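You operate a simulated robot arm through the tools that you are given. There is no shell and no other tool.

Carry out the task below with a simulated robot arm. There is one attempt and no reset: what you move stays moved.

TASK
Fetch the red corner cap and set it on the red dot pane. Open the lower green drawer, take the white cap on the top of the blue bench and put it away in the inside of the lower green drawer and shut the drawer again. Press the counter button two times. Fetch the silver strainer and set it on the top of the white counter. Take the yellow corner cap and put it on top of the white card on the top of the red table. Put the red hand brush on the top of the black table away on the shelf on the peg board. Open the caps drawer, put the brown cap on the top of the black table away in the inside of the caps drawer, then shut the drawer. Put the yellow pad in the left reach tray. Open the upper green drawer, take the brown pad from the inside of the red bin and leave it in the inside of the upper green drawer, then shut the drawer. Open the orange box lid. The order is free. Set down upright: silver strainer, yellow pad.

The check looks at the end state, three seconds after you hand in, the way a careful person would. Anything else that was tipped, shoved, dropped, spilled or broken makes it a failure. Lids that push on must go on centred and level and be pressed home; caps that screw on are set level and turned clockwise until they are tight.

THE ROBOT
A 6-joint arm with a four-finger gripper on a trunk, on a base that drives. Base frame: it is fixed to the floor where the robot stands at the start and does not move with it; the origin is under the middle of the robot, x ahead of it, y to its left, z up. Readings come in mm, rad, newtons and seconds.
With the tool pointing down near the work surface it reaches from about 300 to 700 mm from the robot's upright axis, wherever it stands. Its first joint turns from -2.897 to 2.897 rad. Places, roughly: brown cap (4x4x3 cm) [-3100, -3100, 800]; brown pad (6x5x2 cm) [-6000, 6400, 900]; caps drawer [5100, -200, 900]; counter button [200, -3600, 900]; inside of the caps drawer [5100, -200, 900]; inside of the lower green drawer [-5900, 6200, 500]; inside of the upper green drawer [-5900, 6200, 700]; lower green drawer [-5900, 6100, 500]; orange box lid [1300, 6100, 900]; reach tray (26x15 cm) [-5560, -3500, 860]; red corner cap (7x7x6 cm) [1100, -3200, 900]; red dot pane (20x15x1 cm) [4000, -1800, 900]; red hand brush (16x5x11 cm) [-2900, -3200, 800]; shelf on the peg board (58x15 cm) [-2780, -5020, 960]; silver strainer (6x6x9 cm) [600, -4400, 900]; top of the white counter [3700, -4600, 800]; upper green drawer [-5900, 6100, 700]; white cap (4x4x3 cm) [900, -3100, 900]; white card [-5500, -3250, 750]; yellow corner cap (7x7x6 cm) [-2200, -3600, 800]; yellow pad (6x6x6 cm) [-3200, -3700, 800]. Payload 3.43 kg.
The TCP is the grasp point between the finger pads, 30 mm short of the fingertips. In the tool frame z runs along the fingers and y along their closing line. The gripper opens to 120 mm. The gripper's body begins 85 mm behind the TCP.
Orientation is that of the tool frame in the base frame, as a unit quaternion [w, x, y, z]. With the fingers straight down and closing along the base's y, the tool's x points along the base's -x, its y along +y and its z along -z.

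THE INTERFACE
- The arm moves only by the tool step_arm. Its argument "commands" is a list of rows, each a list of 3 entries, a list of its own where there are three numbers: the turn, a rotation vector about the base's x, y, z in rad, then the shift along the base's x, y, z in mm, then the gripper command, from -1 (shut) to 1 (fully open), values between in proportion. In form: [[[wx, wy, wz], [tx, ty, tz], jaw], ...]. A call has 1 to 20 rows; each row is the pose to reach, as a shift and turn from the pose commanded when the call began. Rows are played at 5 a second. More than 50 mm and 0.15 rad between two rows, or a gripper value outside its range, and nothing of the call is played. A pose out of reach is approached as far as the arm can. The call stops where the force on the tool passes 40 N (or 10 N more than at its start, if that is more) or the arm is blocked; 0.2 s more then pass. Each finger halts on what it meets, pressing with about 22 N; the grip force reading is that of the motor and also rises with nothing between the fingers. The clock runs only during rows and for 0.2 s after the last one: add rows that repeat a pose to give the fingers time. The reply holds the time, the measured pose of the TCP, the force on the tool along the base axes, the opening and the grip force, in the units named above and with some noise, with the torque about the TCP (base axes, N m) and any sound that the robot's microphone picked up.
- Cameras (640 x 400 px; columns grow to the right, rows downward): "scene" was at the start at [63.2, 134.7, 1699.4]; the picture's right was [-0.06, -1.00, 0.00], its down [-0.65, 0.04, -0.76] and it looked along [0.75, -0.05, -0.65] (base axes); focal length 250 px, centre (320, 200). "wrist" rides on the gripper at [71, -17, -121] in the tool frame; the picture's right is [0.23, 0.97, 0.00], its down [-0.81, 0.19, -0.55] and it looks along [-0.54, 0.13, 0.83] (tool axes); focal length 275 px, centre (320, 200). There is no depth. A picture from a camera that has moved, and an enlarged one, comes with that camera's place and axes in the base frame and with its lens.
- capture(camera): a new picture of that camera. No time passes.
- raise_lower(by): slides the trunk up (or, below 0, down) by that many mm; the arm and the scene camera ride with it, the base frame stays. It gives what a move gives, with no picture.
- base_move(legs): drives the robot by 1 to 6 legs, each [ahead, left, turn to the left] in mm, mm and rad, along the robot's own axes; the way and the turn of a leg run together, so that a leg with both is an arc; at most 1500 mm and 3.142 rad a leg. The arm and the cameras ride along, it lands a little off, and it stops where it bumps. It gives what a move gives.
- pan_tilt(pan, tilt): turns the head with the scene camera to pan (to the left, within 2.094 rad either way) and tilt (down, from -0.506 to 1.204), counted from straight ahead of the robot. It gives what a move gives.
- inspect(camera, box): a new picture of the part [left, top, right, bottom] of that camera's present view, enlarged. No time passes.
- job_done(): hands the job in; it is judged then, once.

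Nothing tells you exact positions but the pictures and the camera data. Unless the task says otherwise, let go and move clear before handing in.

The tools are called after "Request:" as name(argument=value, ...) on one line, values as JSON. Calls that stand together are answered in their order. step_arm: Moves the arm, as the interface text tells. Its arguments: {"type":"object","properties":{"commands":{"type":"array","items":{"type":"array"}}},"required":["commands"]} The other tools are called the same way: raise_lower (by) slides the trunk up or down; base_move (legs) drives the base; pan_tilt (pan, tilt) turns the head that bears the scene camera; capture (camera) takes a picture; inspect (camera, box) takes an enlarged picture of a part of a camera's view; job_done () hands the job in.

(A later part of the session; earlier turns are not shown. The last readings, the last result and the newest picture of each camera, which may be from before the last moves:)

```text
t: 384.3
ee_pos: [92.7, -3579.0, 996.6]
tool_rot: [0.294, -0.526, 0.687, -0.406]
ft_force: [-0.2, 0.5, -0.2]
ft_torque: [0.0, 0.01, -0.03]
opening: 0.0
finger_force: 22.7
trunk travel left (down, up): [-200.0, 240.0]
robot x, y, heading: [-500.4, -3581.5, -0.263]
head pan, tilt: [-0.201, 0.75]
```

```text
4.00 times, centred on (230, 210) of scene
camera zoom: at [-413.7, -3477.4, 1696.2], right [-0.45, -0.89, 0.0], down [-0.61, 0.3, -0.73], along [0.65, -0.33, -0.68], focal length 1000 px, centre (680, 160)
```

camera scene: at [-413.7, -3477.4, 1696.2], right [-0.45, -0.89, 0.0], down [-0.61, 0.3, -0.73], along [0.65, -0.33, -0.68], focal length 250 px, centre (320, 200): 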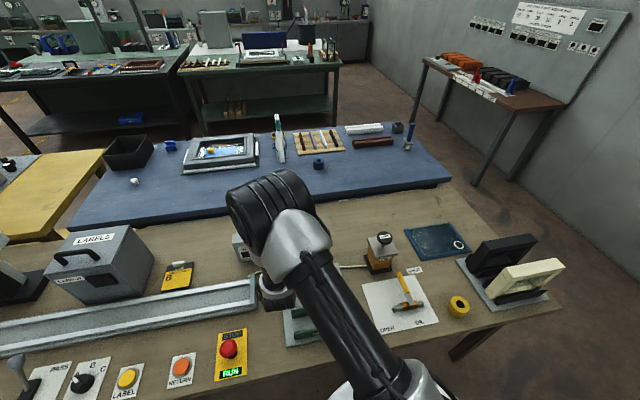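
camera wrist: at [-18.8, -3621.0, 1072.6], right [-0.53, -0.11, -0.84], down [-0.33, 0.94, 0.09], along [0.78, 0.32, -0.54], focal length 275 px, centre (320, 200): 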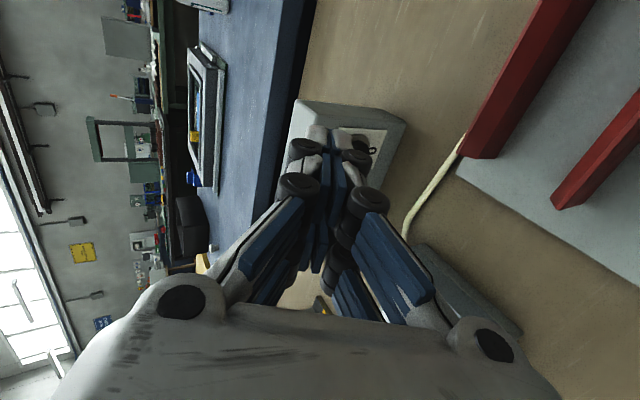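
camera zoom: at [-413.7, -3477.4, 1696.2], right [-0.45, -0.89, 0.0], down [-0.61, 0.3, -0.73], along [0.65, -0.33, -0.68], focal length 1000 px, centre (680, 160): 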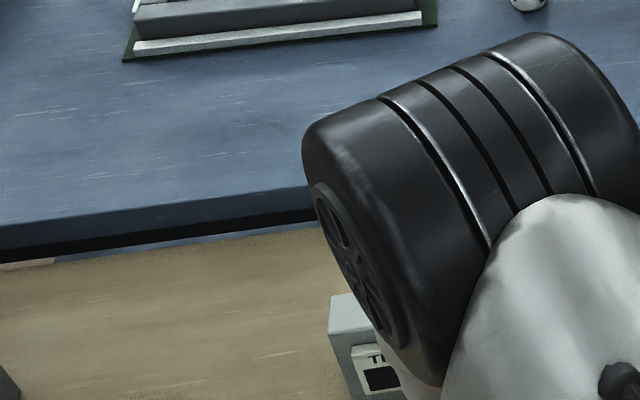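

Request:
step_arm(commands=[[[0.038, 0.126, 0], [-12, 0, 21], -1], [[0.076, 0.251, 0], [-24, 0, 42], -1], [[0.113, 0.377, 0], [-36, 0, 63], -1], [[0.151, 0.503, 0], [-48, 0, 84], -1], [[0.189, 0.628, 0], [-60, 0, 105], -1], [[0.226, 0.754, 0], [-70, 5, 126], -1], [[0.264, 0.879, 0], [-80, 15, 147], -1], [[0.302, 1.005, 0], [-84, 35, 168], -1], [[0.302, 1.005, 0], [-84, 80, 168], -1], [[0.302, 1.005, 0], [-84, 125, 168], -1], [[0.302, 1.005, 0], [-84, 170, 168], -1], [[0.302, 1.005, 0], [-84, 210, 168], -1], [[0.302, 1.005, 0], [-84, 210, 168], -1]])

Request:
inspect(camera="scene", box=[160, 160, 300, 260])

Request:
capture(camera="wrist")

```text
t: 387.1
ee_pos: [5.4, -3371.2, 1167.5]
tool_rot: [0.0, -0.607, 0.795, -0.001]
ft_force: [-0.3, -0.1, -0.2]
ft_torque: [0.02, -0.04, -0.01]
opening: 0.1
finger_force: 21.7
out of reach, approached as far as the arm can: row 4, 5
trunk travel left (down, up): [-200.0, 240.0]
robot x, y, heading: [-504.2, -3582.2, -0.269]
head pan, tilt: [-0.201, 0.75]
```

```text
4.00 times, centred on (230, 210) of scene
camera zoom: at [-413.8, -3479.2, 1696.3], right [-0.45, -0.89, 0.0], down [-0.61, 0.31, -0.73], along [0.65, -0.33, -0.68], focal length 1000 px, centre (680, 160)
```

zoom: 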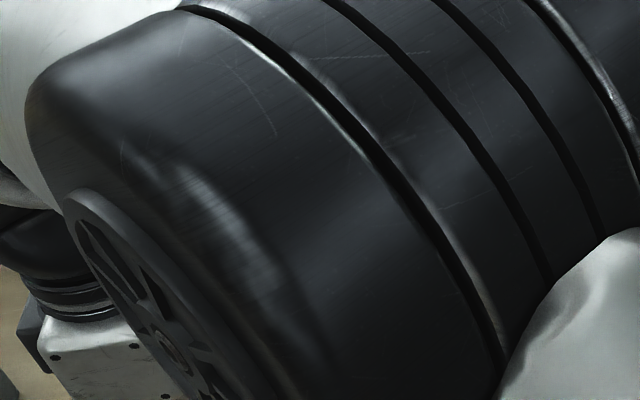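

```text
taken
camera wrist: at [4.4, -3445.3, 1287.1], right [-1.0, 0.04, 0.0], down [0.03, 0.83, 0.55], along [0.02, 0.55, -0.83], focal length 275 px, centre (320, 200)
```

wrist: 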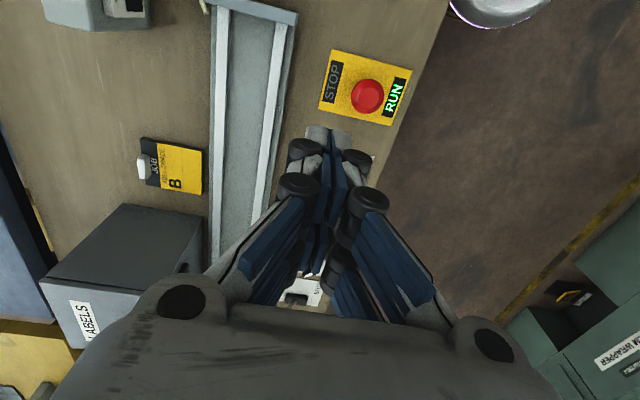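

Request:
base_move(legs=[[-300, 0, 0]])

Request:
pan_tilt(pan=0.1, tilt=0.65)

Request:
capture(camera="scene")

```text
t: 389.2
ee_pos: [-287.6, -3289.8, 1166.8]
tool_rot: [0.0, -0.609, 0.793, 0.0]
ft_force: [-1.7, -0.1, -0.3]
ft_torque: [-0.01, 0.01, 0.01]
opening: 0.0
finger_force: 21.7
trunk travel left (down, up): [-200.0, 240.0]
robot x, y, heading: [-797.1, -3503.3, -0.26]
head pan, tilt: [-0.201, 0.75]
```

```text
t: 390.0
ee_pos: [-286.5, -3289.6, 1165.8]
tool_rot: [-0.001, -0.609, 0.793, 0.001]
ft_force: [-0.8, 0.7, 0.1]
ft_torque: [0.02, 0.01, -0.01]
opening: 0.1
finger_force: 21.9
trunk travel left (down, up): [-200.0, 240.0]
robot x, y, heading: [-791.9, -3506.7, -0.255]
head pan, tilt: [0.099, 0.649]
```

```text
taken
camera scene: at [-694.2, -3377.3, 1704.8], right [-0.16, -0.99, 0.0], down [-0.6, 0.1, -0.8], along [0.79, -0.13, -0.6], focal length 250 px, centre (320, 200)
```

scene: 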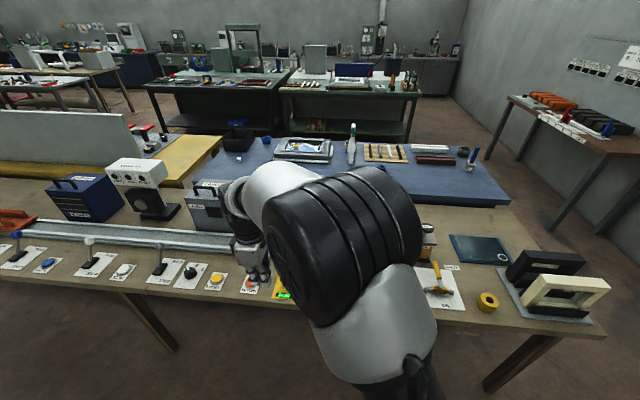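

Request:
base_move(legs=[[0, 0, -0.9]])

Request:
pan_tilt(pan=1.0, tilt=0.65)

Request:
inspect(camera="scene", box=[200, 100, 440, 260])

```text
t: 392.7
ee_pos: [-312.5, -3769.1, 1165.5]
tool_rot: [0.0, -0.202, 0.979, 0.0]
ft_force: [0.1, -0.2, 0.6]
ft_torque: [-0.01, 0.0, 0.03]
opening: 0.1
finger_force: 22.4
trunk travel left (down, up): [-200.0, 240.0]
robot x, y, heading: [-799.3, -3503.2, -1.162]
head pan, tilt: [0.099, 0.649]
```

```text
t: 393.9
ee_pos: [-312.3, -3769.7, 1165.8]
tool_rot: [-0.001, -0.201, 0.98, 0.0]
ft_force: [-0.7, -0.2, 0.5]
ft_torque: [0.01, 0.02, -0.01]
opening: 0.0
finger_force: 22.1
trunk travel left (down, up): [-200.0, 240.0]
robot x, y, heading: [-795.9, -3507.3, -1.158]
head pan, tilt: [1.0, 0.649]
```

```text
2.50 times, centred on (320, 180) of scene
camera zoom: at [-590.3, -3443.6, 1704.8], right [-0.16, -0.99, 0.0], down [-0.6, 0.1, -0.8], along [0.79, -0.13, -0.6], focal length 625 px, centre (320, 250)
```

zoom: 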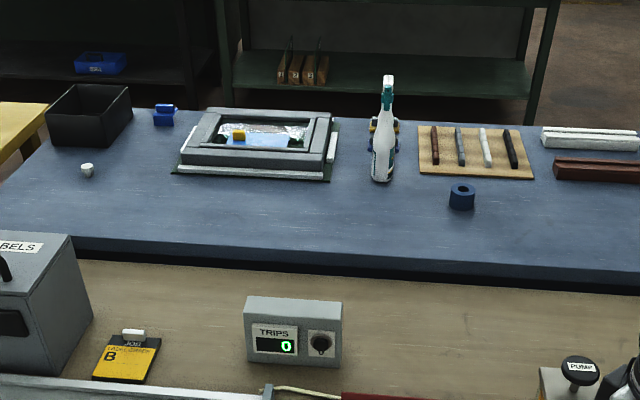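

The counter shows 0 after the two presses (it is a reset counter). Now I turn toward the black and yellow tables on the west side and look.

Request:
base_move(legs=[[0, 0, -2.24]])

Request:
pan_tilt(pan=0.5, tilt=0.4)

Request:
capture(camera="scene")

Request:
pan_tilt(pan=-0.3, tilt=0.4)

Request:
capture(camera="scene")

```text
t: 399.6
ee_pos: [-1302.3, -3722.5, 1166.4]
tool_rot: [0.001, 0.791, 0.612, 0.0]
ft_force: [0.7, -0.1, 0.3]
ft_torque: [0.02, -0.03, -0.02]
opening: 0.0
finger_force: 22.1
trunk travel left (down, up): [-200.0, 240.0]
robot x, y, heading: [-795.7, -3503.9, 2.894]
head pan, tilt: [1.0, 0.649]
```

```text
t: 400.5
ee_pos: [-1302.8, -3721.5, 1166.7]
tool_rot: [0.0, 0.791, 0.612, 0.0]
ft_force: [0.7, -0.5, 0.2]
ft_torque: [0.0, 0.03, 0.02]
opening: 0.2
finger_force: 22.2
trunk travel left (down, up): [-200.0, 240.0]
robot x, y, heading: [-794.7, -3500.3, 2.891]
head pan, tilt: [0.499, 0.4]
```

```text
taken
camera scene: at [-901.4, -3667.4, 1727.3], right [-0.25, 0.97, 0.0], down [0.38, 0.1, -0.92], along [-0.89, -0.23, -0.39], focal length 250 px, centre (320, 200)
```

scene: 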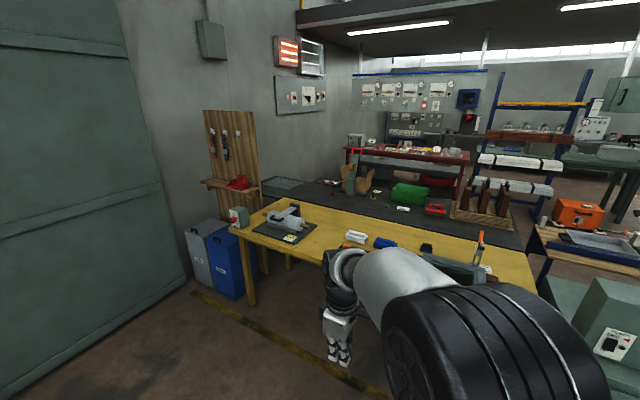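

```text
t: 401.6
ee_pos: [-1302.1, -3722.8, 1166.0]
tool_rot: [0.001, 0.79, 0.613, 0.0]
ft_force: [-0.7, 0.1, 0.1]
ft_torque: [0.02, 0.04, -0.01]
opening: 0.0
finger_force: 22.1
trunk travel left (down, up): [-200.0, 240.0]
robot x, y, heading: [-793.7, -3502.8, 2.894]
head pan, tilt: [-0.3, 0.4]
```

```text
taken
camera scene: at [-890.7, -3596.1, 1727.4], right [0.52, 0.85, 0.0], down [0.33, -0.2, -0.92], along [-0.79, 0.48, -0.39], focal length 250 px, centre (320, 200)
```

scene: 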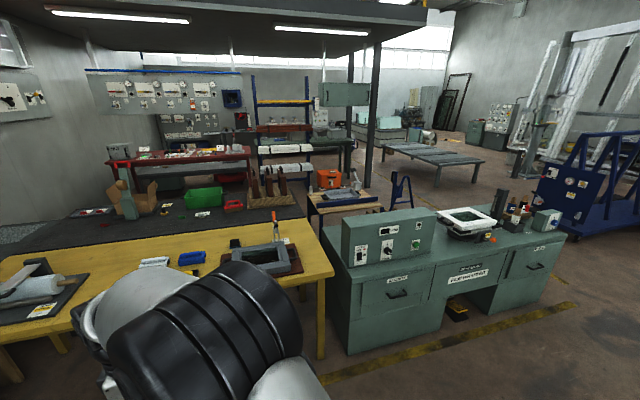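

The yellow table is directly ahead with the yellow corner cap near its front edge; the black table lies behind it. I drive up to the yellow table to fetch the yellow corner cap first.

Request:
base_move(legs=[[0, 450, 0], [700, 0, 0]])

Request:
capture(camera="wrist")

Request:
pan_tilt(pan=0.3, tilt=0.75)

Request:
capture(camera="scene")

```text
t: 407.7
ee_pos: [-2078.4, -3984.3, 1166.2]
tool_rot: [0.0, 0.788, 0.615, 0.0]
ft_force: [-0.4, 0.7, 0.4]
ft_torque: [0.03, 0.0, 0.05]
opening: 0.0
finger_force: 22.1
trunk travel left (down, up): [-200.0, 240.0]
robot x, y, heading: [-1573.3, -3762.4, 2.903]
head pan, tilt: [-0.3, 0.4]
```

```text
taken
camera wrist: at [-2077.4, -3911.8, 1286.8], right [1.0, -0.01, 0.0], down [-0.01, -0.83, 0.55], along [-0.01, -0.55, -0.83], focal length 275 px, centre (320, 200)
```

wrist: 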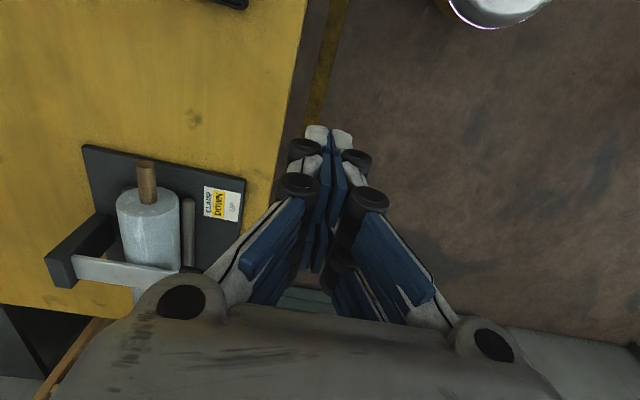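

```text
t: 408.7
ee_pos: [-2078.6, -3983.9, 1164.9]
tool_rot: [0.0, 0.788, 0.616, 0.0]
ft_force: [0.5, -0.2, 0.2]
ft_torque: [-0.01, -0.03, -0.02]
opening: 0.1
finger_force: 22.1
trunk travel left (down, up): [-200.0, 240.0]
robot x, y, heading: [-1572.8, -3761.0, 2.901]
head pan, tilt: [0.3, 0.75]
```

```text
taken
camera scene: at [-1671.5, -3906.7, 1696.3], right [-0.06, 1.0, 0.0], down [0.68, 0.04, -0.73], along [-0.73, -0.04, -0.68], focal length 250 px, centre (320, 200)
```

scene: 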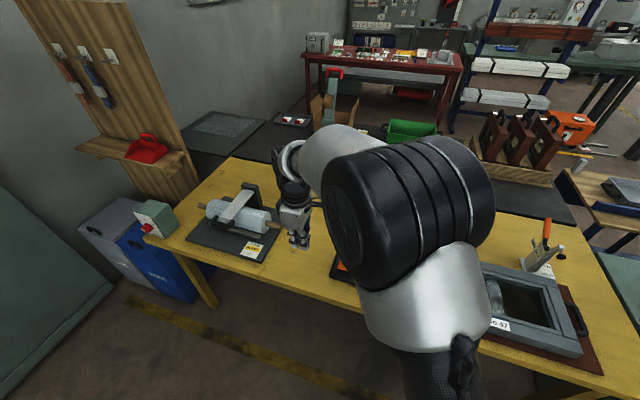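

Request:
step_arm(commands=[[[0, 0, 0], [-5, 45, 0], -1], [[0, 0, 0], [-15, 90, 0], -0.7], [[0, 0, 0], [-30, 135, 0], -0.4], [[0, 0, 0], [-45, 180, 0], 0], [[0, 0, 0], [-60, 225, 0], 0], [[0, 0, 0], [-75, 270, 0], 0], [[0, 0, 0], [-90, 315, 0], 0], [[0, 0, 0], [-105, 355, -10], 0], [[0, 0, 0], [-110, 384, -30], 0], [[0, 0, 0], [-110, 384, -30], 0]])

Request:
capture(camera="wrist")

Request:
capture(camera="scene")

```text
t: 410.9
ee_pos: [-2191.0, -3600.2, 1135.8]
tool_rot: [0.0, 0.788, 0.615, 0.0]
ft_force: [0.0, -0.4, 0.5]
ft_torque: [-0.02, -0.01, 0.01]
opening: 60.1
finger_force: 0.1
trunk travel left (down, up): [-200.0, 240.0]
robot x, y, heading: [-1575.3, -3760.6, 2.906]
head pan, tilt: [0.3, 0.75]
```

```text
taken
camera wrist: at [-2188.8, -3527.7, 1255.9], right [1.0, -0.01, 0.0], down [-0.01, -0.83, 0.55], along [-0.01, -0.55, -0.83], focal length 275 px, centre (320, 200)
```

wrist: 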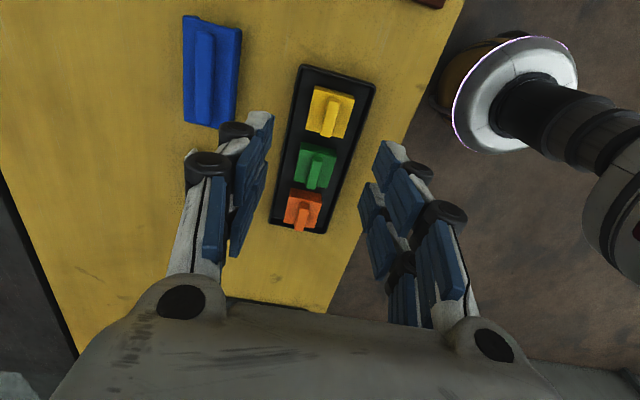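

```text
taken
camera scene: at [-1671.2, -3907.4, 1696.3], right [-0.06, 1.0, 0.0], down [0.68, 0.04, -0.73], along [-0.73, -0.04, -0.68], focal length 250 px, centre (320, 200)
```

scene: 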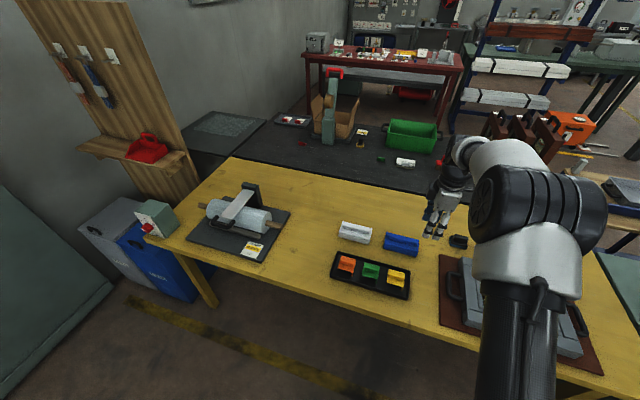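

A black tray holds orange, green and yellow corner caps; the yellow one is nearest +y. I zoom in for the grasp.

Request:
inspect(camera="wrist", box=[260, 50, 420, 170])

Request:
inspect(camera="scene", box=[310, 220, 450, 320])

```text
3.33 times, centred on (340, 110) of wrist
camera zoom: at [-2188.8, -3527.7, 1255.9], right [1.0, -0.01, 0.0], down [-0.01, -0.83, 0.55], along [-0.01, -0.55, -0.83], focal length 918 px, centre (253, 500)
```

zoom: 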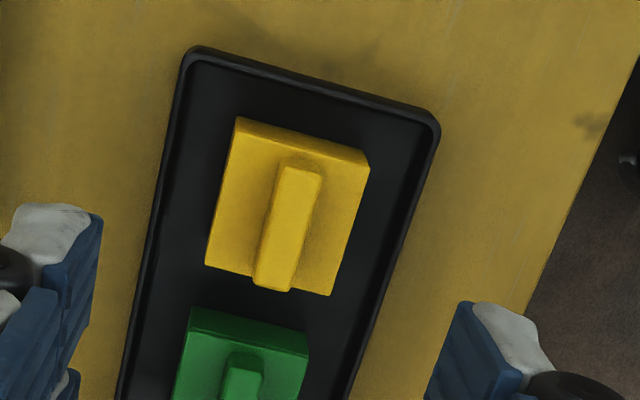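

```text
4.00 times, centred on (380, 270) of scene
camera zoom: at [-1671.2, -3907.4, 1696.3], right [-0.06, 1.0, 0.0], down [0.68, 0.04, -0.73], along [-0.73, -0.04, -0.68], focal length 1000 px, centre (80, -80)
```

zoom: 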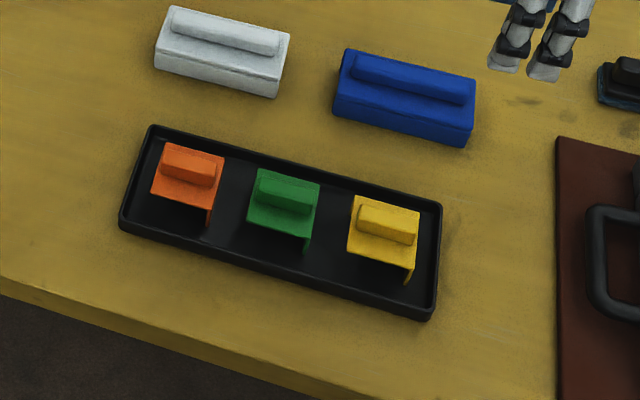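

The yellow ridge top is at about (−2177,−3650,853). I align, descend to just above the plate and close.

Request:
step_arm(commands=[[[0, 0, 0.032], [7, -25, -20], -0.25], [[0, 0, 0.032], [14.3, -49.8, -50], -0.25], [[0, 0, 0.032], [14.3, -49.8, -95], -0.25], [[0, 0, 0.032], [14.3, -49.8, -140], -0.25], [[0, 0, 0.032], [14.3, -49.8, -185], -0.25], [[0, 0, 0.032], [14.3, -49.8, -220], -0.25], [[0, 0, 0.032], [14.3, -49.8, -240], -0.25], [[0, 0, 0.032], [14.3, -49.8, -252], -0.25], [[0, 0, 0.032], [14.3, -49.8, -252], -0.25]])

Request:
capture(camera="wrist")

```text
t: 412.9
ee_pos: [-2177.4, -3648.6, 883.5]
tool_rot: [-0.001, 0.778, 0.628, 0.001]
ft_force: [0.4, -0.2, 0.2]
ft_torque: [0.0, -0.03, -0.05]
opening: 45.0
finger_force: 0.1
trunk travel left (down, up): [-200.0, 240.0]
robot x, y, heading: [-1575.4, -3759.3, 2.9]
head pan, tilt: [0.3, 0.75]
```

```text
taken
camera wrist: at [-2177.4, -3577.0, 1004.9], right [1.0, 0.02, 0.0], down [0.02, -0.83, 0.55], along [0.01, -0.55, -0.83], focal length 275 px, centre (320, 200)
```

wrist: 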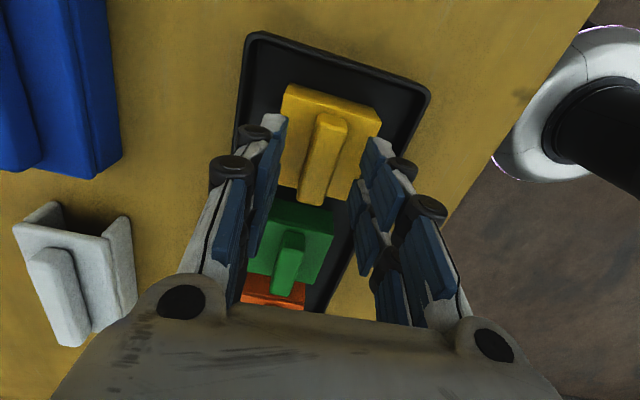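

Request:
step_arm(commands=[[[0, 0, 0], [0, 0, -4], -0.3], [[0, 0, 0], [0, 0, -8], -0.3], [[0, 0, 0], [0, 0, -10], -0.3], [[0, 0, 0], [0, 0, -10], -0.3]])

```text
t: 413.9
ee_pos: [-2175.2, -3651.2, 873.9]
tool_rot: [0.0, 0.778, 0.628, 0.0]
ft_force: [-1.2, 0.0, 0.1]
ft_torque: [-0.04, 0.01, 0.02]
opening: 42.1
finger_force: 0.0
trunk travel left (down, up): [-200.0, 240.0]
robot x, y, heading: [-1575.3, -3762.3, 2.902]
head pan, tilt: [0.3, 0.75]
```

Request:
step_arm(commands=[[[0, 0, 0], [0, 0, 0], -0.7], [[0, 0, 0], [0, 0, 0], -1], [[0, 0, 0], [0, 0, 0], -1], [[0, 0, 0], [0, 0, 0], -1], [[0, 0, 0], [0, 0, 0], -1]])

Request:
inspect(camera="wrist", box=[160, 20, 480, 220])

```text
t: 415.1
ee_pos: [-2173.9, -3648.7, 873.7]
tool_rot: [0.0, 0.778, 0.628, 0.0]
ft_force: [0.6, -0.4, 0.7]
ft_torque: [-0.04, 0.0, 0.03]
opening: 17.4
finger_force: 21.7
trunk travel left (down, up): [-200.0, 240.0]
robot x, y, heading: [-1570.2, -3765.2, 2.895]
head pan, tilt: [0.3, 0.75]
```

```text
2.00 times, centred on (320, 120) of wrist
camera zoom: at [-2175.8, -3578.1, 994.7], right [1.0, 0.02, 0.0], down [0.02, -0.83, 0.55], along [0.01, -0.55, -0.83], focal length 551 px, centre (320, 360)
```

zoom: 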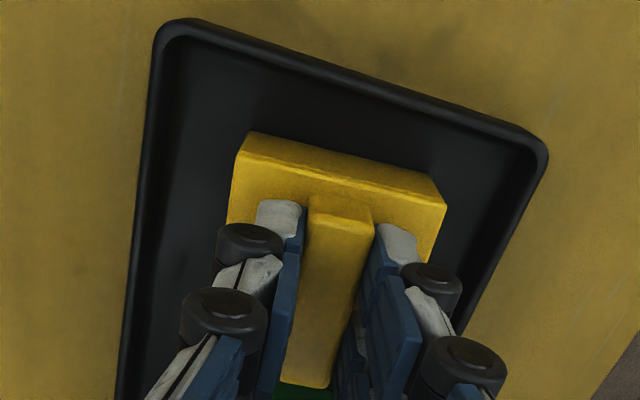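

Gripped. I lift straight up and retract.

Request:
step_arm(commands=[[[0, 0, 0], [0, 0, 10], -1], [[0, 0, 0], [0, 0, 35], -1], [[0, 0, 0], [0, 0, 80], -1], [[0, 0, 0], [0, 0, 125], -1], [[0, 0, 0], [0, 0, 170], -1], [[0, 0, 0], [0, 0, 215], -1], [[0, 0, 0], [0, 0, 260], -1], [[0, 0, 0], [30, -8, 292], -1], [[0, 0, 0], [75, -20, 292], -1], [[0, 0, 0], [120, -32, 292], -1], [[0, 0, 0], [145, -38, 292], -1]])

Request:
capture(camera="wrist")

Request:
capture(camera="scene")

```text
t: 417.5
ee_pos: [-2029.6, -3689.2, 1167.5]
tool_rot: [-0.001, 0.778, 0.628, 0.0]
ft_force: [0.4, -0.4, -0.1]
ft_torque: [0.01, 0.01, 0.01]
opening: 17.2
finger_force: 22.1
trunk travel left (down, up): [-200.0, 240.0]
robot x, y, heading: [-1575.2, -3762.2, 2.901]
head pan, tilt: [0.3, 0.75]
```

```text
taken
camera wrist: at [-2031.1, -3616.3, 1287.3], right [1.0, 0.02, 0.0], down [0.02, -0.83, 0.55], along [0.01, -0.55, -0.83], focal length 275 px, centre (320, 200)
```

wrist: 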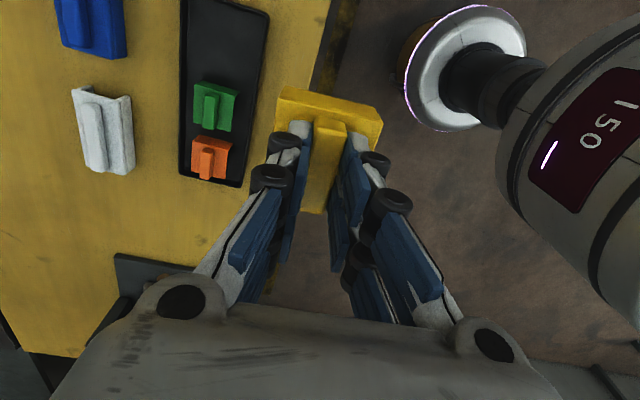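

```text
taken
camera scene: at [-1671.3, -3907.0, 1696.3], right [-0.06, 1.0, 0.0], down [0.68, 0.04, -0.73], along [-0.73, -0.04, -0.68], focal length 250 px, centre (320, 200)
```

scene: 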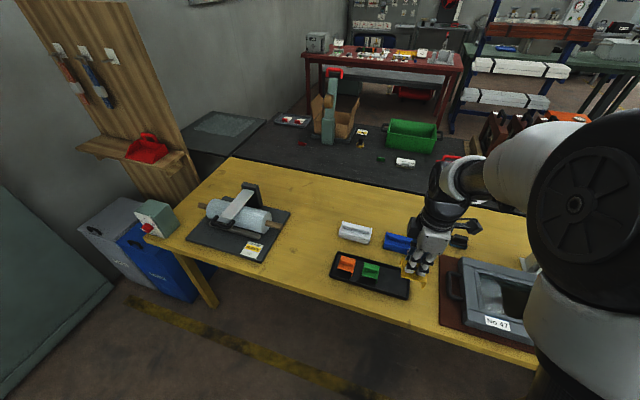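

The yellow cap is held. To reach the red and black tables I need a way round; I drive north past the green desk and look west.

Request:
base_move(legs=[[-650, 0, 0], [0, 0, -1.59], [1500, 0, 0], [1500, 0, 0], [600, 0, 0], [0, 0, 1.571]])

Request:
pan_tilt(pan=0.5, tilt=0.35)

Request:
capture(camera="scene")

Request:
pan_tilt(pan=-0.3, tilt=0.35)

Request:
capture(camera="scene")

```text
t: 446.1
ee_pos: [-572.8, -321.1, 1166.8]
tool_rot: [0.0, 0.765, 0.644, 0.0]
ft_force: [1.0, 0.3, -1.1]
ft_torque: [0.01, -0.03, 0.0]
opening: 17.4
finger_force: 21.8
trunk travel left (down, up): [-200.0, 240.0]
robot x, y, heading: [-110.7, -375.5, 2.946]
head pan, tilt: [0.3, 0.75]
```

```text
t: 446.9
ee_pos: [-572.8, -321.1, 1166.6]
tool_rot: [0.0, 0.765, 0.645, 0.0]
ft_force: [-0.5, 0.1, -1.0]
ft_torque: [0.02, 0.0, 0.02]
opening: 17.2
finger_force: 21.7
trunk travel left (down, up): [-200.0, 240.0]
robot x, y, heading: [-113.6, -373.8, 2.939]
head pan, tilt: [0.499, 0.351]
```

```text
taken
camera scene: at [-211.1, -544.0, 1731.8], right [-0.3, 0.96, 0.0], down [0.33, 0.1, -0.94], along [-0.9, -0.28, -0.34], focal length 250 px, centre (320, 200)
```

scene: 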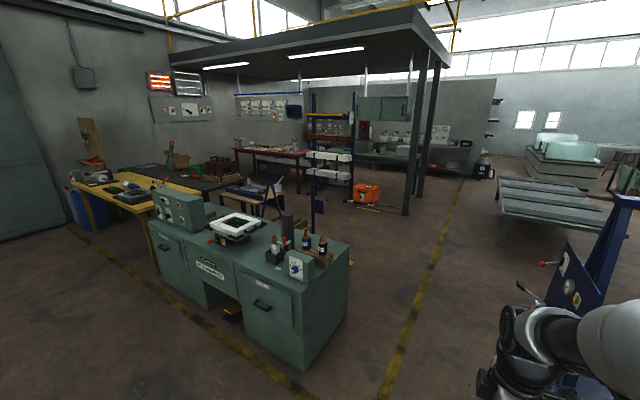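

```text
t: 448.1
ee_pos: [-572.7, -321.6, 1165.9]
tool_rot: [0.001, 0.764, 0.645, 0.001]
ft_force: [0.1, -0.3, -0.1]
ft_torque: [-0.04, 0.0, 0.01]
opening: 17.3
finger_force: 22.0
trunk travel left (down, up): [-200.0, 240.0]
robot x, y, heading: [-110.1, -374.8, 2.946]
head pan, tilt: [-0.3, 0.351]
```

```text
taken
camera scene: at [-203.9, -472.0, 1731.9], right [0.48, 0.88, 0.0], down [0.3, -0.16, -0.94], along [-0.82, 0.45, -0.34], focal length 250 px, centre (320, 200)
```

scene: 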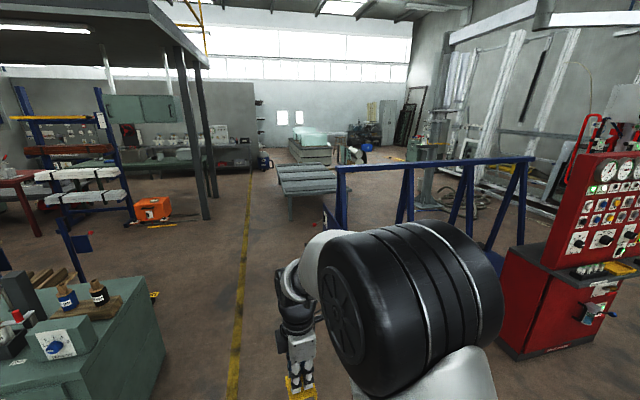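

I see the way: west along the open floor north of the green desk, then south past the blue rack. I drive west and look south.

Request:
base_move(legs=[[0, 0, -0.062], [1450, 0, 0], [1300, 0, 0], [0, 0, 1.571]])

Request:
pan_tilt(pan=0.3, tilt=0.4)

Request:
capture(camera="scene")

Request:
pan_tilt(pan=-0.7, tilt=0.4)

Request:
capture(camera="scene")

```text
t: 465.7
ee_pos: [-2880.9, -80.0, 1167.3]
tool_rot: [-0.001, 0.135, 0.991, 0.0]
ft_force: [0.5, 0.9, -0.1]
ft_torque: [-0.02, 0.03, 0.03]
opening: 17.4
finger_force: 21.5
trunk travel left (down, up): [-200.0, 240.0]
robot x, y, heading: [-2783.4, 371.6, -1.867]
head pan, tilt: [-0.3, 0.351]
```

```text
t: 466.7
ee_pos: [-2880.9, -79.5, 1167.4]
tool_rot: [0.001, 0.135, 0.991, 0.0]
ft_force: [0.1, 0.0, -0.7]
ft_torque: [-0.02, 0.01, -0.01]
opening: 17.4
finger_force: 21.8
trunk travel left (down, up): [-200.0, 240.0]
robot x, y, heading: [-2783.0, 371.0, -1.871]
head pan, tilt: [0.3, 0.4]
```

```text
taken
camera scene: at [-2643.2, 257.0, 1727.4], right [-1.0, 0.0, 0.0], down [0.0, 0.39, -0.92], along [0.0, -0.92, -0.39], focal length 250 px, centre (320, 200)
```

scene: 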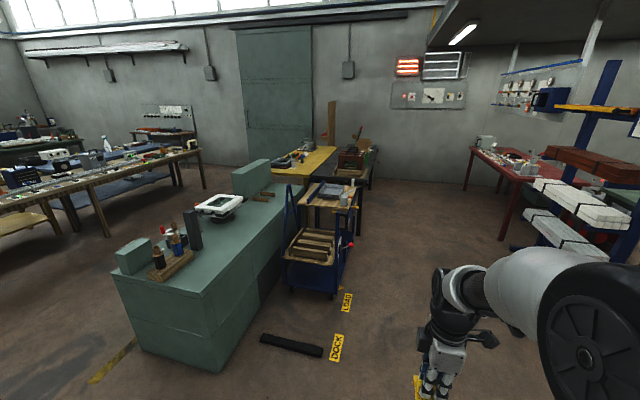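

```text
t: 468.0
ee_pos: [-2882.4, -80.7, 1166.7]
tool_rot: [0.0, 0.135, 0.991, 0.0]
ft_force: [-0.1, 0.0, -0.6]
ft_torque: [-0.01, 0.0, 0.0]
opening: 17.5
finger_force: 22.2
trunk travel left (down, up): [-200.0, 240.0]
robot x, y, heading: [-2781.6, 369.5, -1.869]
head pan, tilt: [-0.7, 0.4]
```

```text
taken
camera scene: at [-2721.0, 299.5, 1727.4], right [-0.54, 0.84, 0.0], down [0.33, 0.21, -0.92], along [-0.77, -0.5, -0.39], focal length 250 px, centre (320, 200)
```

scene: 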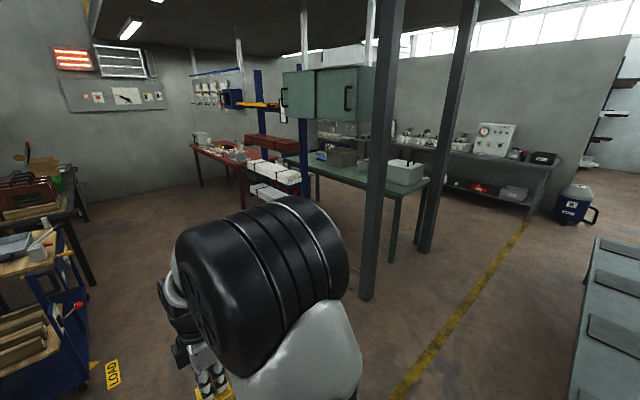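

The aisle between the black table and the red table is wide and open. I drive south in it and turn to face the red table.

Request:
base_move(legs=[[0, -370, 0.045], [1450, 0, 0], [1450, 0, 0], [1250, 0, 0], [0, 0, -1.571]])

Request:
pan_tilt(pan=0.3, tilt=0.6)

Request:
capture(camera="scene")

Request:
pan_tilt(pan=1.8, tilt=0.5)

Request:
capture(camera="scene")

```text
t: 493.6
ee_pos: [-4682.4, -3434.4, 1166.1]
tool_rot: [-0.001, 0.785, 0.619, 0.001]
ft_force: [-0.5, 0.0, -0.5]
ft_torque: [-0.01, -0.02, -0.02]
opening: 17.3
finger_force: 22.5
trunk travel left (down, up): [-200.0, 240.0]
robot x, y, heading: [-4227.3, -3521.7, 2.878]
head pan, tilt: [-0.7, 0.4]
```

```text
t: 494.9
ee_pos: [-4683.7, -3433.9, 1165.8]
tool_rot: [0.001, 0.786, 0.619, 0.0]
ft_force: [-0.4, 0.0, -0.5]
ft_torque: [-0.01, 0.0, 0.01]
opening: 17.5
finger_force: 21.9
trunk travel left (down, up): [-200.0, 240.0]
robot x, y, heading: [-4226.5, -3519.3, 2.878]
head pan, tilt: [0.3, 0.6]
```

```text
taken
camera scene: at [-4333.6, -3661.1, 1709.1], right [-0.04, 1.0, 0.0], down [0.56, 0.02, -0.83], along [-0.82, -0.03, -0.56], focal length 250 px, centre (320, 200)
```

scene: 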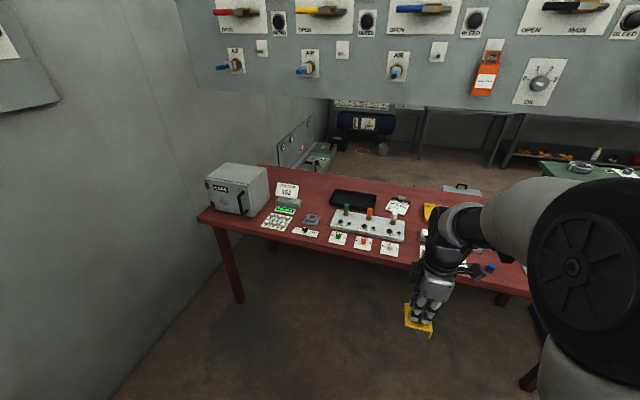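

```text
t: 496.5
ee_pos: [-4683.6, -3434.7, 1166.4]
tool_rot: [0.001, 0.785, 0.619, 0.0]
ft_force: [-0.4, 0.1, -0.5]
ft_torque: [0.0, 0.02, 0.02]
opening: 17.4
finger_force: 22.1
trunk travel left (down, up): [-200.0, 240.0]
robot x, y, heading: [-4228.6, -3519.8, 2.878]
head pan, tilt: [1.799, 0.499]
```

```text
taken
camera scene: at [-4248.6, -3748.9, 1718.2], right [-1.0, 0.04, 0.0], down [0.02, 0.48, -0.88], along [-0.03, -0.88, -0.48], focal length 250 px, centre (320, 200)
```

scene: 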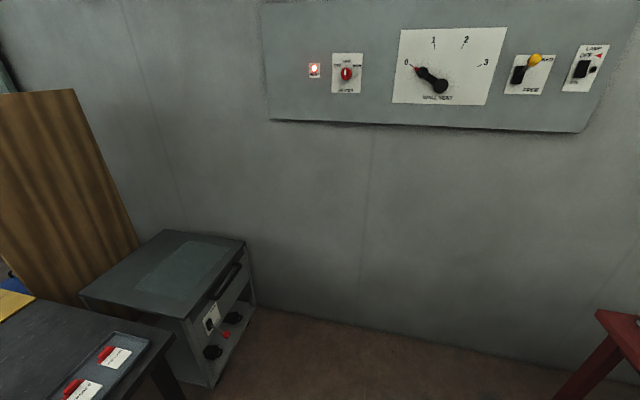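

I'm facing the red table. A panel hangs above it, so I lower the trunk to keep the arm low, then move closer for a better look.

Request:
raise_lower(by=-150)

Request:
base_move(legs=[[350, 0, 0]])

Request:
pan_tilt(pan=0.1, tilt=0.5)

Request:
capture(camera="scene")

Request:
capture(camera="wrist")

```text
t: 498.3
ee_pos: [-4682.0, -3434.9, 1016.3]
tool_rot: [0.0, 0.785, 0.619, 0.0]
ft_force: [-0.4, 0.0, -0.2]
ft_torque: [-0.02, -0.01, -0.01]
opening: 17.3
finger_force: 22.2
trunk travel left (down, up): [-50.0, 390.0]
robot x, y, heading: [-4226.1, -3516.9, 2.883]
head pan, tilt: [1.799, 0.499]
```

```text
t: 500.6
ee_pos: [-5029.9, -3336.6, 1016.7]
tool_rot: [0.0, 0.787, 0.617, 0.001]
ft_force: [0.7, 0.1, -1.5]
ft_torque: [-0.01, 0.03, -0.01]
opening: 17.4
finger_force: 21.8
trunk travel left (down, up): [-50.0, 390.0]
robot x, y, heading: [-4571.1, -3421.8, 2.874]
head pan, tilt: [1.799, 0.499]
```

```text
t: 502.3
ee_pos: [-5029.7, -3336.2, 1016.8]
tool_rot: [0.0, 0.787, 0.617, 0.0]
ft_force: [-0.5, -0.6, 0.5]
ft_torque: [-0.02, -0.03, 0.01]
opening: 17.3
finger_force: 21.8
trunk travel left (down, up): [-50.0, 390.0]
robot x, y, heading: [-4576.4, -3428.0, 2.871]
head pan, tilt: [0.099, 0.499]
```

```text
taken
camera scene: at [-4683.8, -3547.6, 1568.2], right [0.17, 0.99, 0.0], down [0.47, -0.08, -0.88], along [-0.87, 0.15, -0.48], focal length 250 px, centre (320, 200)
```

scene: 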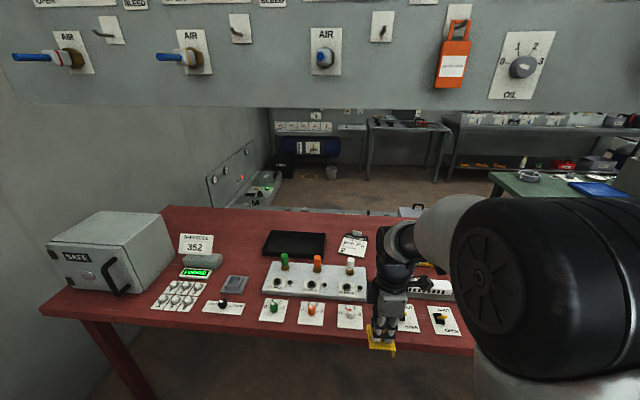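

```text
taken
camera wrist: at [-5028.7, -3264.7, 1137.2], right [1.0, -0.01, 0.0], down [-0.01, -0.83, 0.55], along [0.0, -0.55, -0.83], focal length 275 px, centre (320, 200)
```

wrist: 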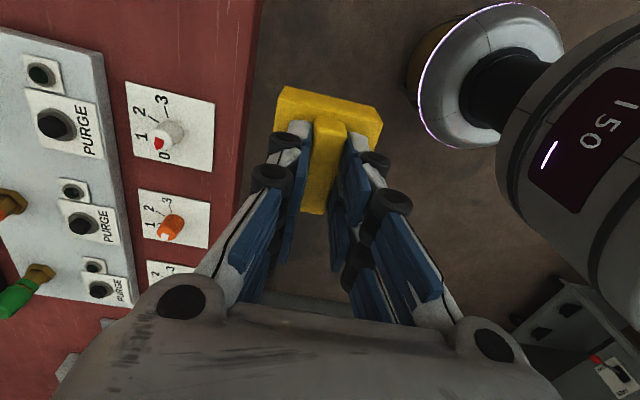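

The white card and the black tray are toward the back of the red table. I move 200 mm closer and bring the wrist camera over them to measure heights.

Request:
base_move(legs=[[200, 0, 0.01]])

Request:
step_arm(commands=[[[0, 0, 0], [-30, 30, 0], -1], [[0, 0, 0], [-60, 60, 0], -1], [[0, 0, 0], [-90, 90, 0], -1], [[0, 0, 0], [-120, 110, 0], -1], [[0, 0, 0], [-150, 120, 0], -1], [[0, 0, 0], [-150, 120, 0], -1]])

Request:
capture(camera="wrist")

Request:
capture(camera="scene")

```text
t: 503.9
ee_pos: [-5219.9, -3289.5, 1015.9]
tool_rot: [0.0, 0.784, 0.621, 0.0]
ft_force: [-0.4, 0.0, -1.1]
ft_torque: [-0.01, -0.04, 0.0]
opening: 17.5
finger_force: 22.5
trunk travel left (down, up): [-50.0, 390.0]
robot x, y, heading: [-4765.5, -3371.2, 2.877]
head pan, tilt: [0.099, 0.499]
```

```text
t: 505.3
ee_pos: [-5371.6, -3169.4, 1014.9]
tool_rot: [0.001, 0.784, 0.621, 0.0]
ft_force: [-0.1, 0.5, -0.9]
ft_torque: [0.01, 0.03, -0.02]
opening: 17.3
finger_force: 21.3
trunk travel left (down, up): [-50.0, 390.0]
robot x, y, heading: [-4767.6, -3370.2, 2.877]
head pan, tilt: [0.099, 0.499]
```

```text
taken
camera wrist: at [-5370.2, -3097.6, 1137.0], right [1.0, 0.0, 0.0], down [0.0, -0.83, 0.55], along [0.0, -0.55, -0.83], focal length 275 px, centre (320, 200)
```

wrist: 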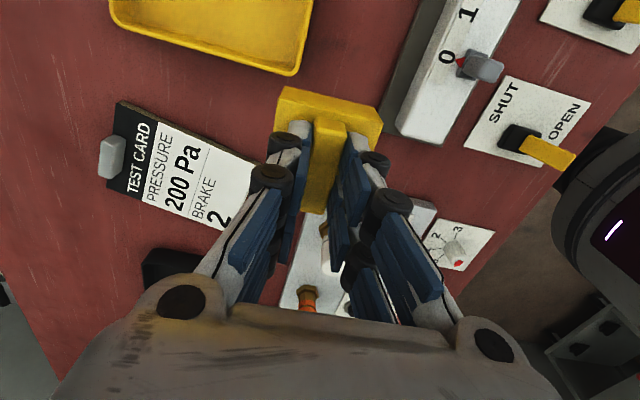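

```text
taken
camera scene: at [-4871.2, -3497.4, 1568.3], right [0.16, 0.99, 0.0], down [0.47, -0.08, -0.88], along [-0.87, 0.14, -0.48], focal length 250 px, centre (320, 200)
```

scene: 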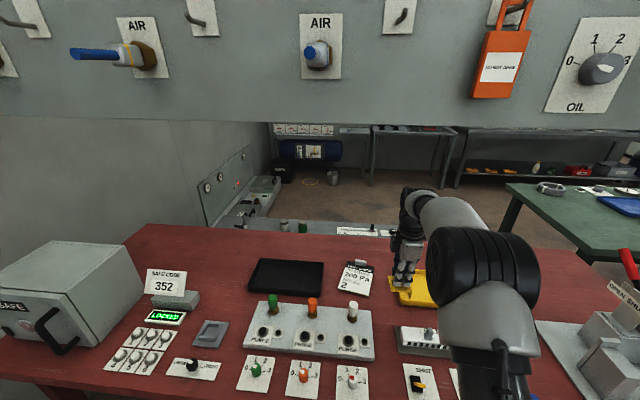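

Found it: the white test card on the table is at about (−5521,−3257), top z≈856; the black tray on the left is the left reach tray. I move a little closer and bring the yellow cap over the card.

Request:
base_move(legs=[[80, 0, 0]])

Request:
step_arm(commands=[[[0, 0, -0.06], [-15, -18, 0], -1], [[0, 0, -0.12], [-30, -40, 0], -1], [[0, 0, -0.18], [-45, -62, 0], -1], [[0, 0, -0.246], [-60, -90, 0], -1], [[0, 0, -0.246], [-70, -108, 0], -1], [[0, 0, -0.246], [-70, -108, 0], -1]])

Request:
capture(camera="wrist")

Request:
inspect(camera="scene", box=[240, 160, 480, 320])

```text
t: 506.4
ee_pos: [-5448.1, -3149.9, 1015.2]
tool_rot: [0.001, 0.784, 0.621, 0.001]
ft_force: [-0.8, -1.0, -0.2]
ft_torque: [-0.02, -0.03, 0.01]
opening: 17.3
finger_force: 22.0
trunk travel left (down, up): [-50.0, 390.0]
robot x, y, heading: [-4838.2, -3352.7, 2.88]
head pan, tilt: [0.099, 0.499]
```

```text
t: 507.8
ee_pos: [-5516.9, -3258.3, 1017.0]
tool_rot: [0.0, 0.854, 0.52, 0.0]
ft_force: [0.4, -0.1, -0.5]
ft_torque: [-0.01, -0.01, -0.01]
opening: 17.6
finger_force: 21.9
trunk travel left (down, up): [-50.0, 390.0]
robot x, y, heading: [-4839.4, -3348.5, 2.879]
head pan, tilt: [0.099, 0.499]
```

```text
taken
camera wrist: at [-5498.2, -3188.8, 1137.7], right [0.97, -0.24, 0.0], down [-0.2, -0.81, 0.55], along [-0.13, -0.54, -0.83], focal length 275 px, centre (320, 200)
```

wrist: 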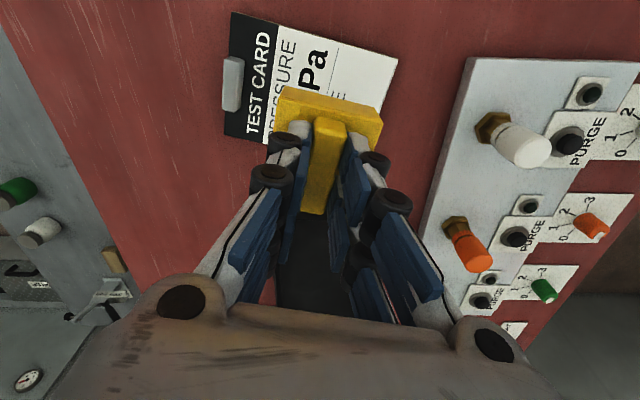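

```text
2.50 times, centred on (360, 240) of scene
camera zoom: at [-4946.7, -3477.4, 1568.2], right [0.16, 0.99, 0.0], down [0.47, -0.08, -0.88], along [-0.87, 0.14, -0.48], focal length 625 px, centre (220, 100)
```

zoom: 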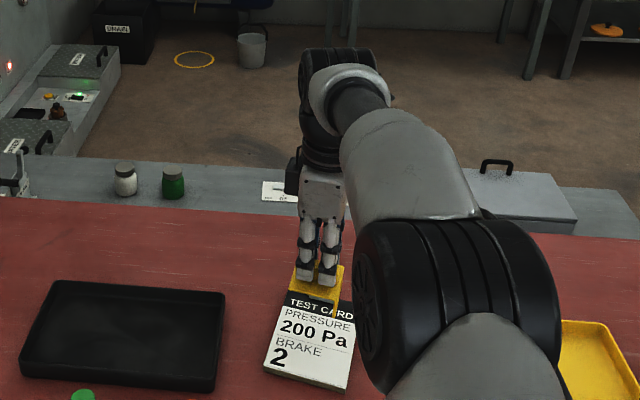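

Cap is centred over the white area of the card. I lower it gently.

Request:
step_arm(commands=[[[0, 0, 0], [2, -2, -30], -1], [[0, 0, 0], [2, -2, -60], -1], [[0, 0, 0], [2, -2, -75], -1], [[0, 0, 0], [2, -2, -82], -1], [[0, 0, 0], [2, -2, -86], -1], [[0, 0, 0], [2, -2, -86], -1]])

Request:
inspect(camera="wrist", box=[160, 0, 480, 200])

```text
t: 509.1
ee_pos: [-5515.9, -3259.9, 931.0]
tool_rot: [-0.001, 0.855, 0.519, 0.0]
ft_force: [-0.1, 0.4, 7.4]
ft_torque: [0.1, -0.07, -0.02]
opening: 17.1
finger_force: 22.1
trunk travel left (down, up): [-50.0, 390.0]
robot x, y, heading: [-4838.1, -3350.1, 2.884]
head pan, tilt: [0.099, 0.499]
```

```text
2.00 times, centred on (320, 100) of wrist
camera zoom: at [-5496.5, -3189.7, 1052.2], right [0.97, -0.24, 0.0], down [-0.2, -0.81, 0.55], along [-0.14, -0.54, -0.83], focal length 551 px, centre (320, 400)
```

zoom: 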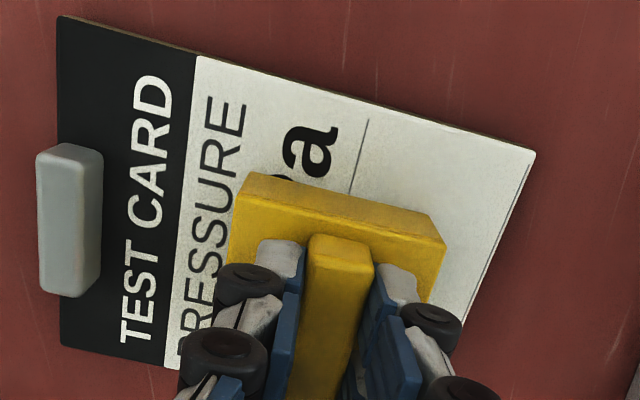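

Contact at about 7 N. I release and lift away.

Request:
step_arm(commands=[[[0, 0, 0], [0, 0, -0.5], -1], [[0, 0, 0], [0, 0, -0.5], -0.7], [[0, 0, 0], [0, 0, -0.5], -0.4], [[0, 0, 0], [0, 0, -0.5], -0.3], [[0, 0, 0], [0, 0, 10], -0.3], [[0, 0, 0], [0, 0, 35], -0.3], [[0, 0, 0], [0, 0, 80], -0.3], [[0, 0, 0], [0, 0, 110], -0.3]])

Request:
capture(camera="wrist")

Request:
inspect(camera="scene", box=[240, 160, 480, 320])

```text
t: 510.9
ee_pos: [-5512.5, -3259.9, 1042.2]
tool_rot: [0.0, 0.854, 0.52, 0.0]
ft_force: [-0.1, -0.6, -0.4]
ft_torque: [-0.02, 0.02, -0.02]
opening: 41.9
finger_force: 0.1
trunk travel left (down, up): [-50.0, 390.0]
robot x, y, heading: [-4835.6, -3352.7, 2.885]
head pan, tilt: [0.099, 0.499]
```

```text
taken
camera wrist: at [-5493.8, -3189.8, 1162.6], right [0.97, -0.24, 0.0], down [-0.2, -0.81, 0.55], along [-0.13, -0.54, -0.83], focal length 275 px, centre (320, 200)
```

wrist: 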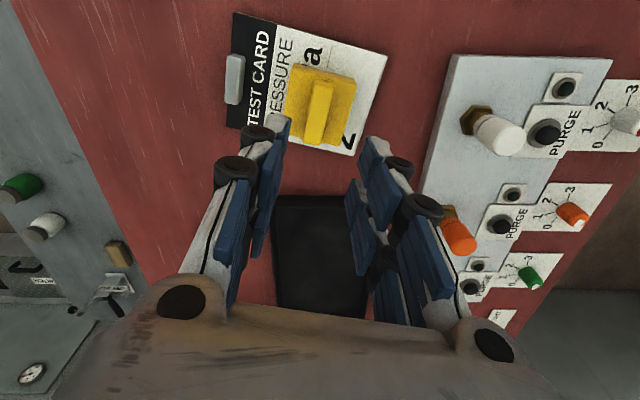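

```text
2.50 times, centred on (360, 240) of scene
camera zoom: at [-4946.3, -3477.5, 1568.2], right [0.16, 0.99, 0.0], down [0.47, -0.08, -0.88], along [-0.87, 0.14, -0.48], focal length 625 px, centre (220, 100)
```

zoom: 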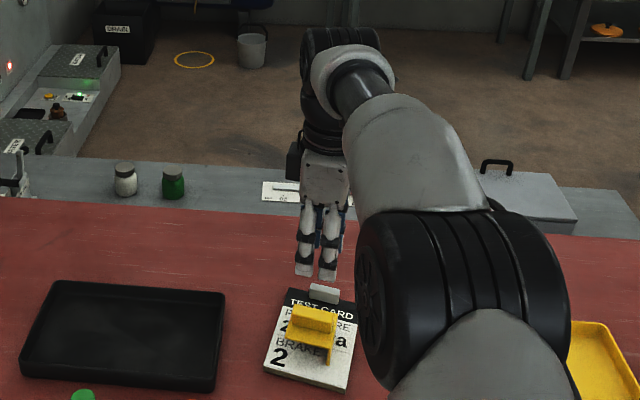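

The yellow cap rests on the white card. Now I retract, turn around to the black table's west side and look for the yellow pad, brown cap and red brush.

Request:
step_arm(commands=[[[0, 0, 0], [30, 0, 20], -0.3], [[0, 0, 0], [70, -10, 40], -0.3], [[0, 0, 0], [110, -22, 60], 0], [[0, 0, 0], [150, -34, 80], 0], [[0, 0, 0], [190, -45, 100], 0], [[0, 0, 0], [215, -52, 120], 0]])

Request:
base_move(legs=[[-550, 0, 0], [0, 0, 1.571], [0, 0, 1.571], [350, 0, 0]])

Request:
pan_tilt(pan=0.3, tilt=0.5)

Request:
capture(camera="scene")

Request:
capture(camera="wrist")

```text
t: 512.4
ee_pos: [-5299.0, -3313.8, 1159.9]
tool_rot: [-0.001, 0.854, 0.52, 0.0]
ft_force: [0.4, 0.1, 1.6]
ft_torque: [-0.01, 0.01, 0.0]
opening: 60.2
finger_force: 0.1
trunk travel left (down, up): [-50.0, 390.0]
robot x, y, heading: [-4835.5, -3348.9, 2.884]
head pan, tilt: [0.099, 0.499]
```

```text
t: 525.0
ee_pos: [-3514.9, -3615.9, 1159.9]
tool_rot: [0.0, -0.52, 0.854, 0.001]
ft_force: [0.9, 1.4, 0.3]
ft_torque: [-0.01, 0.05, -0.04]
opening: 59.8
finger_force: 0.0
trunk travel left (down, up): [-50.0, 390.0]
robot x, y, heading: [-3971.3, -3579.7, -0.264]
head pan, tilt: [0.099, 0.499]
```

```text
t: 525.7
ee_pos: [-3515.1, -3616.6, 1160.6]
tool_rot: [0.0, -0.52, 0.854, 0.0]
ft_force: [0.7, -0.4, -0.3]
ft_torque: [0.05, 0.02, 0.02]
opening: 59.9
finger_force: 0.1
trunk travel left (down, up): [-50.0, 390.0]
robot x, y, heading: [-3977.4, -3577.3, -0.263]
head pan, tilt: [0.3, 0.499]
```

```text
taken
camera scene: at [-3868.9, -3433.8, 1568.2], right [0.04, -1.0, 0.0], down [-0.48, -0.02, -0.88], along [0.88, 0.03, -0.48], focal length 250 px, centre (320, 200)
```

scene: 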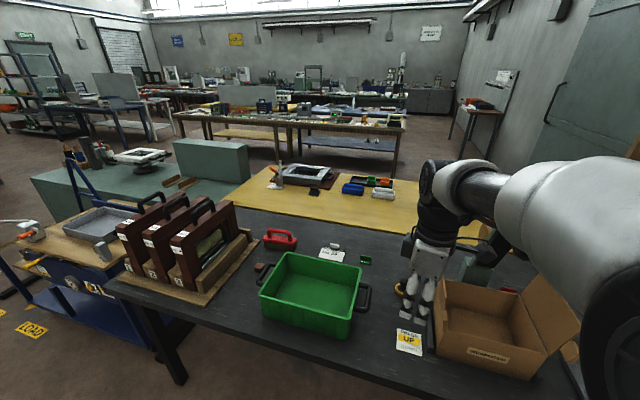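

```text
taken
camera wrist: at [-3532.0, -3688.9, 1281.2], right [-0.97, 0.24, 0.0], down [0.2, 0.81, 0.55], along [0.13, 0.54, -0.83], focal length 275 px, centre (320, 200)
```

wrist: 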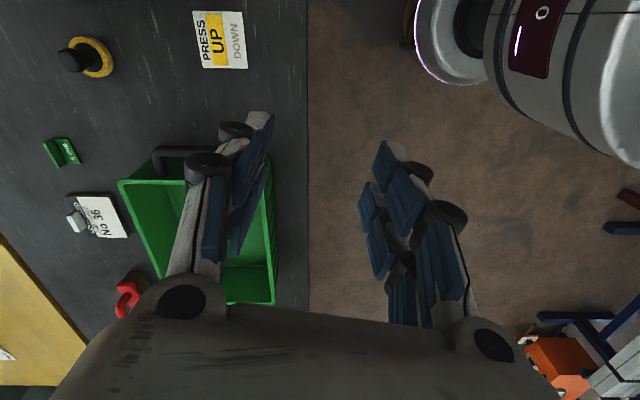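

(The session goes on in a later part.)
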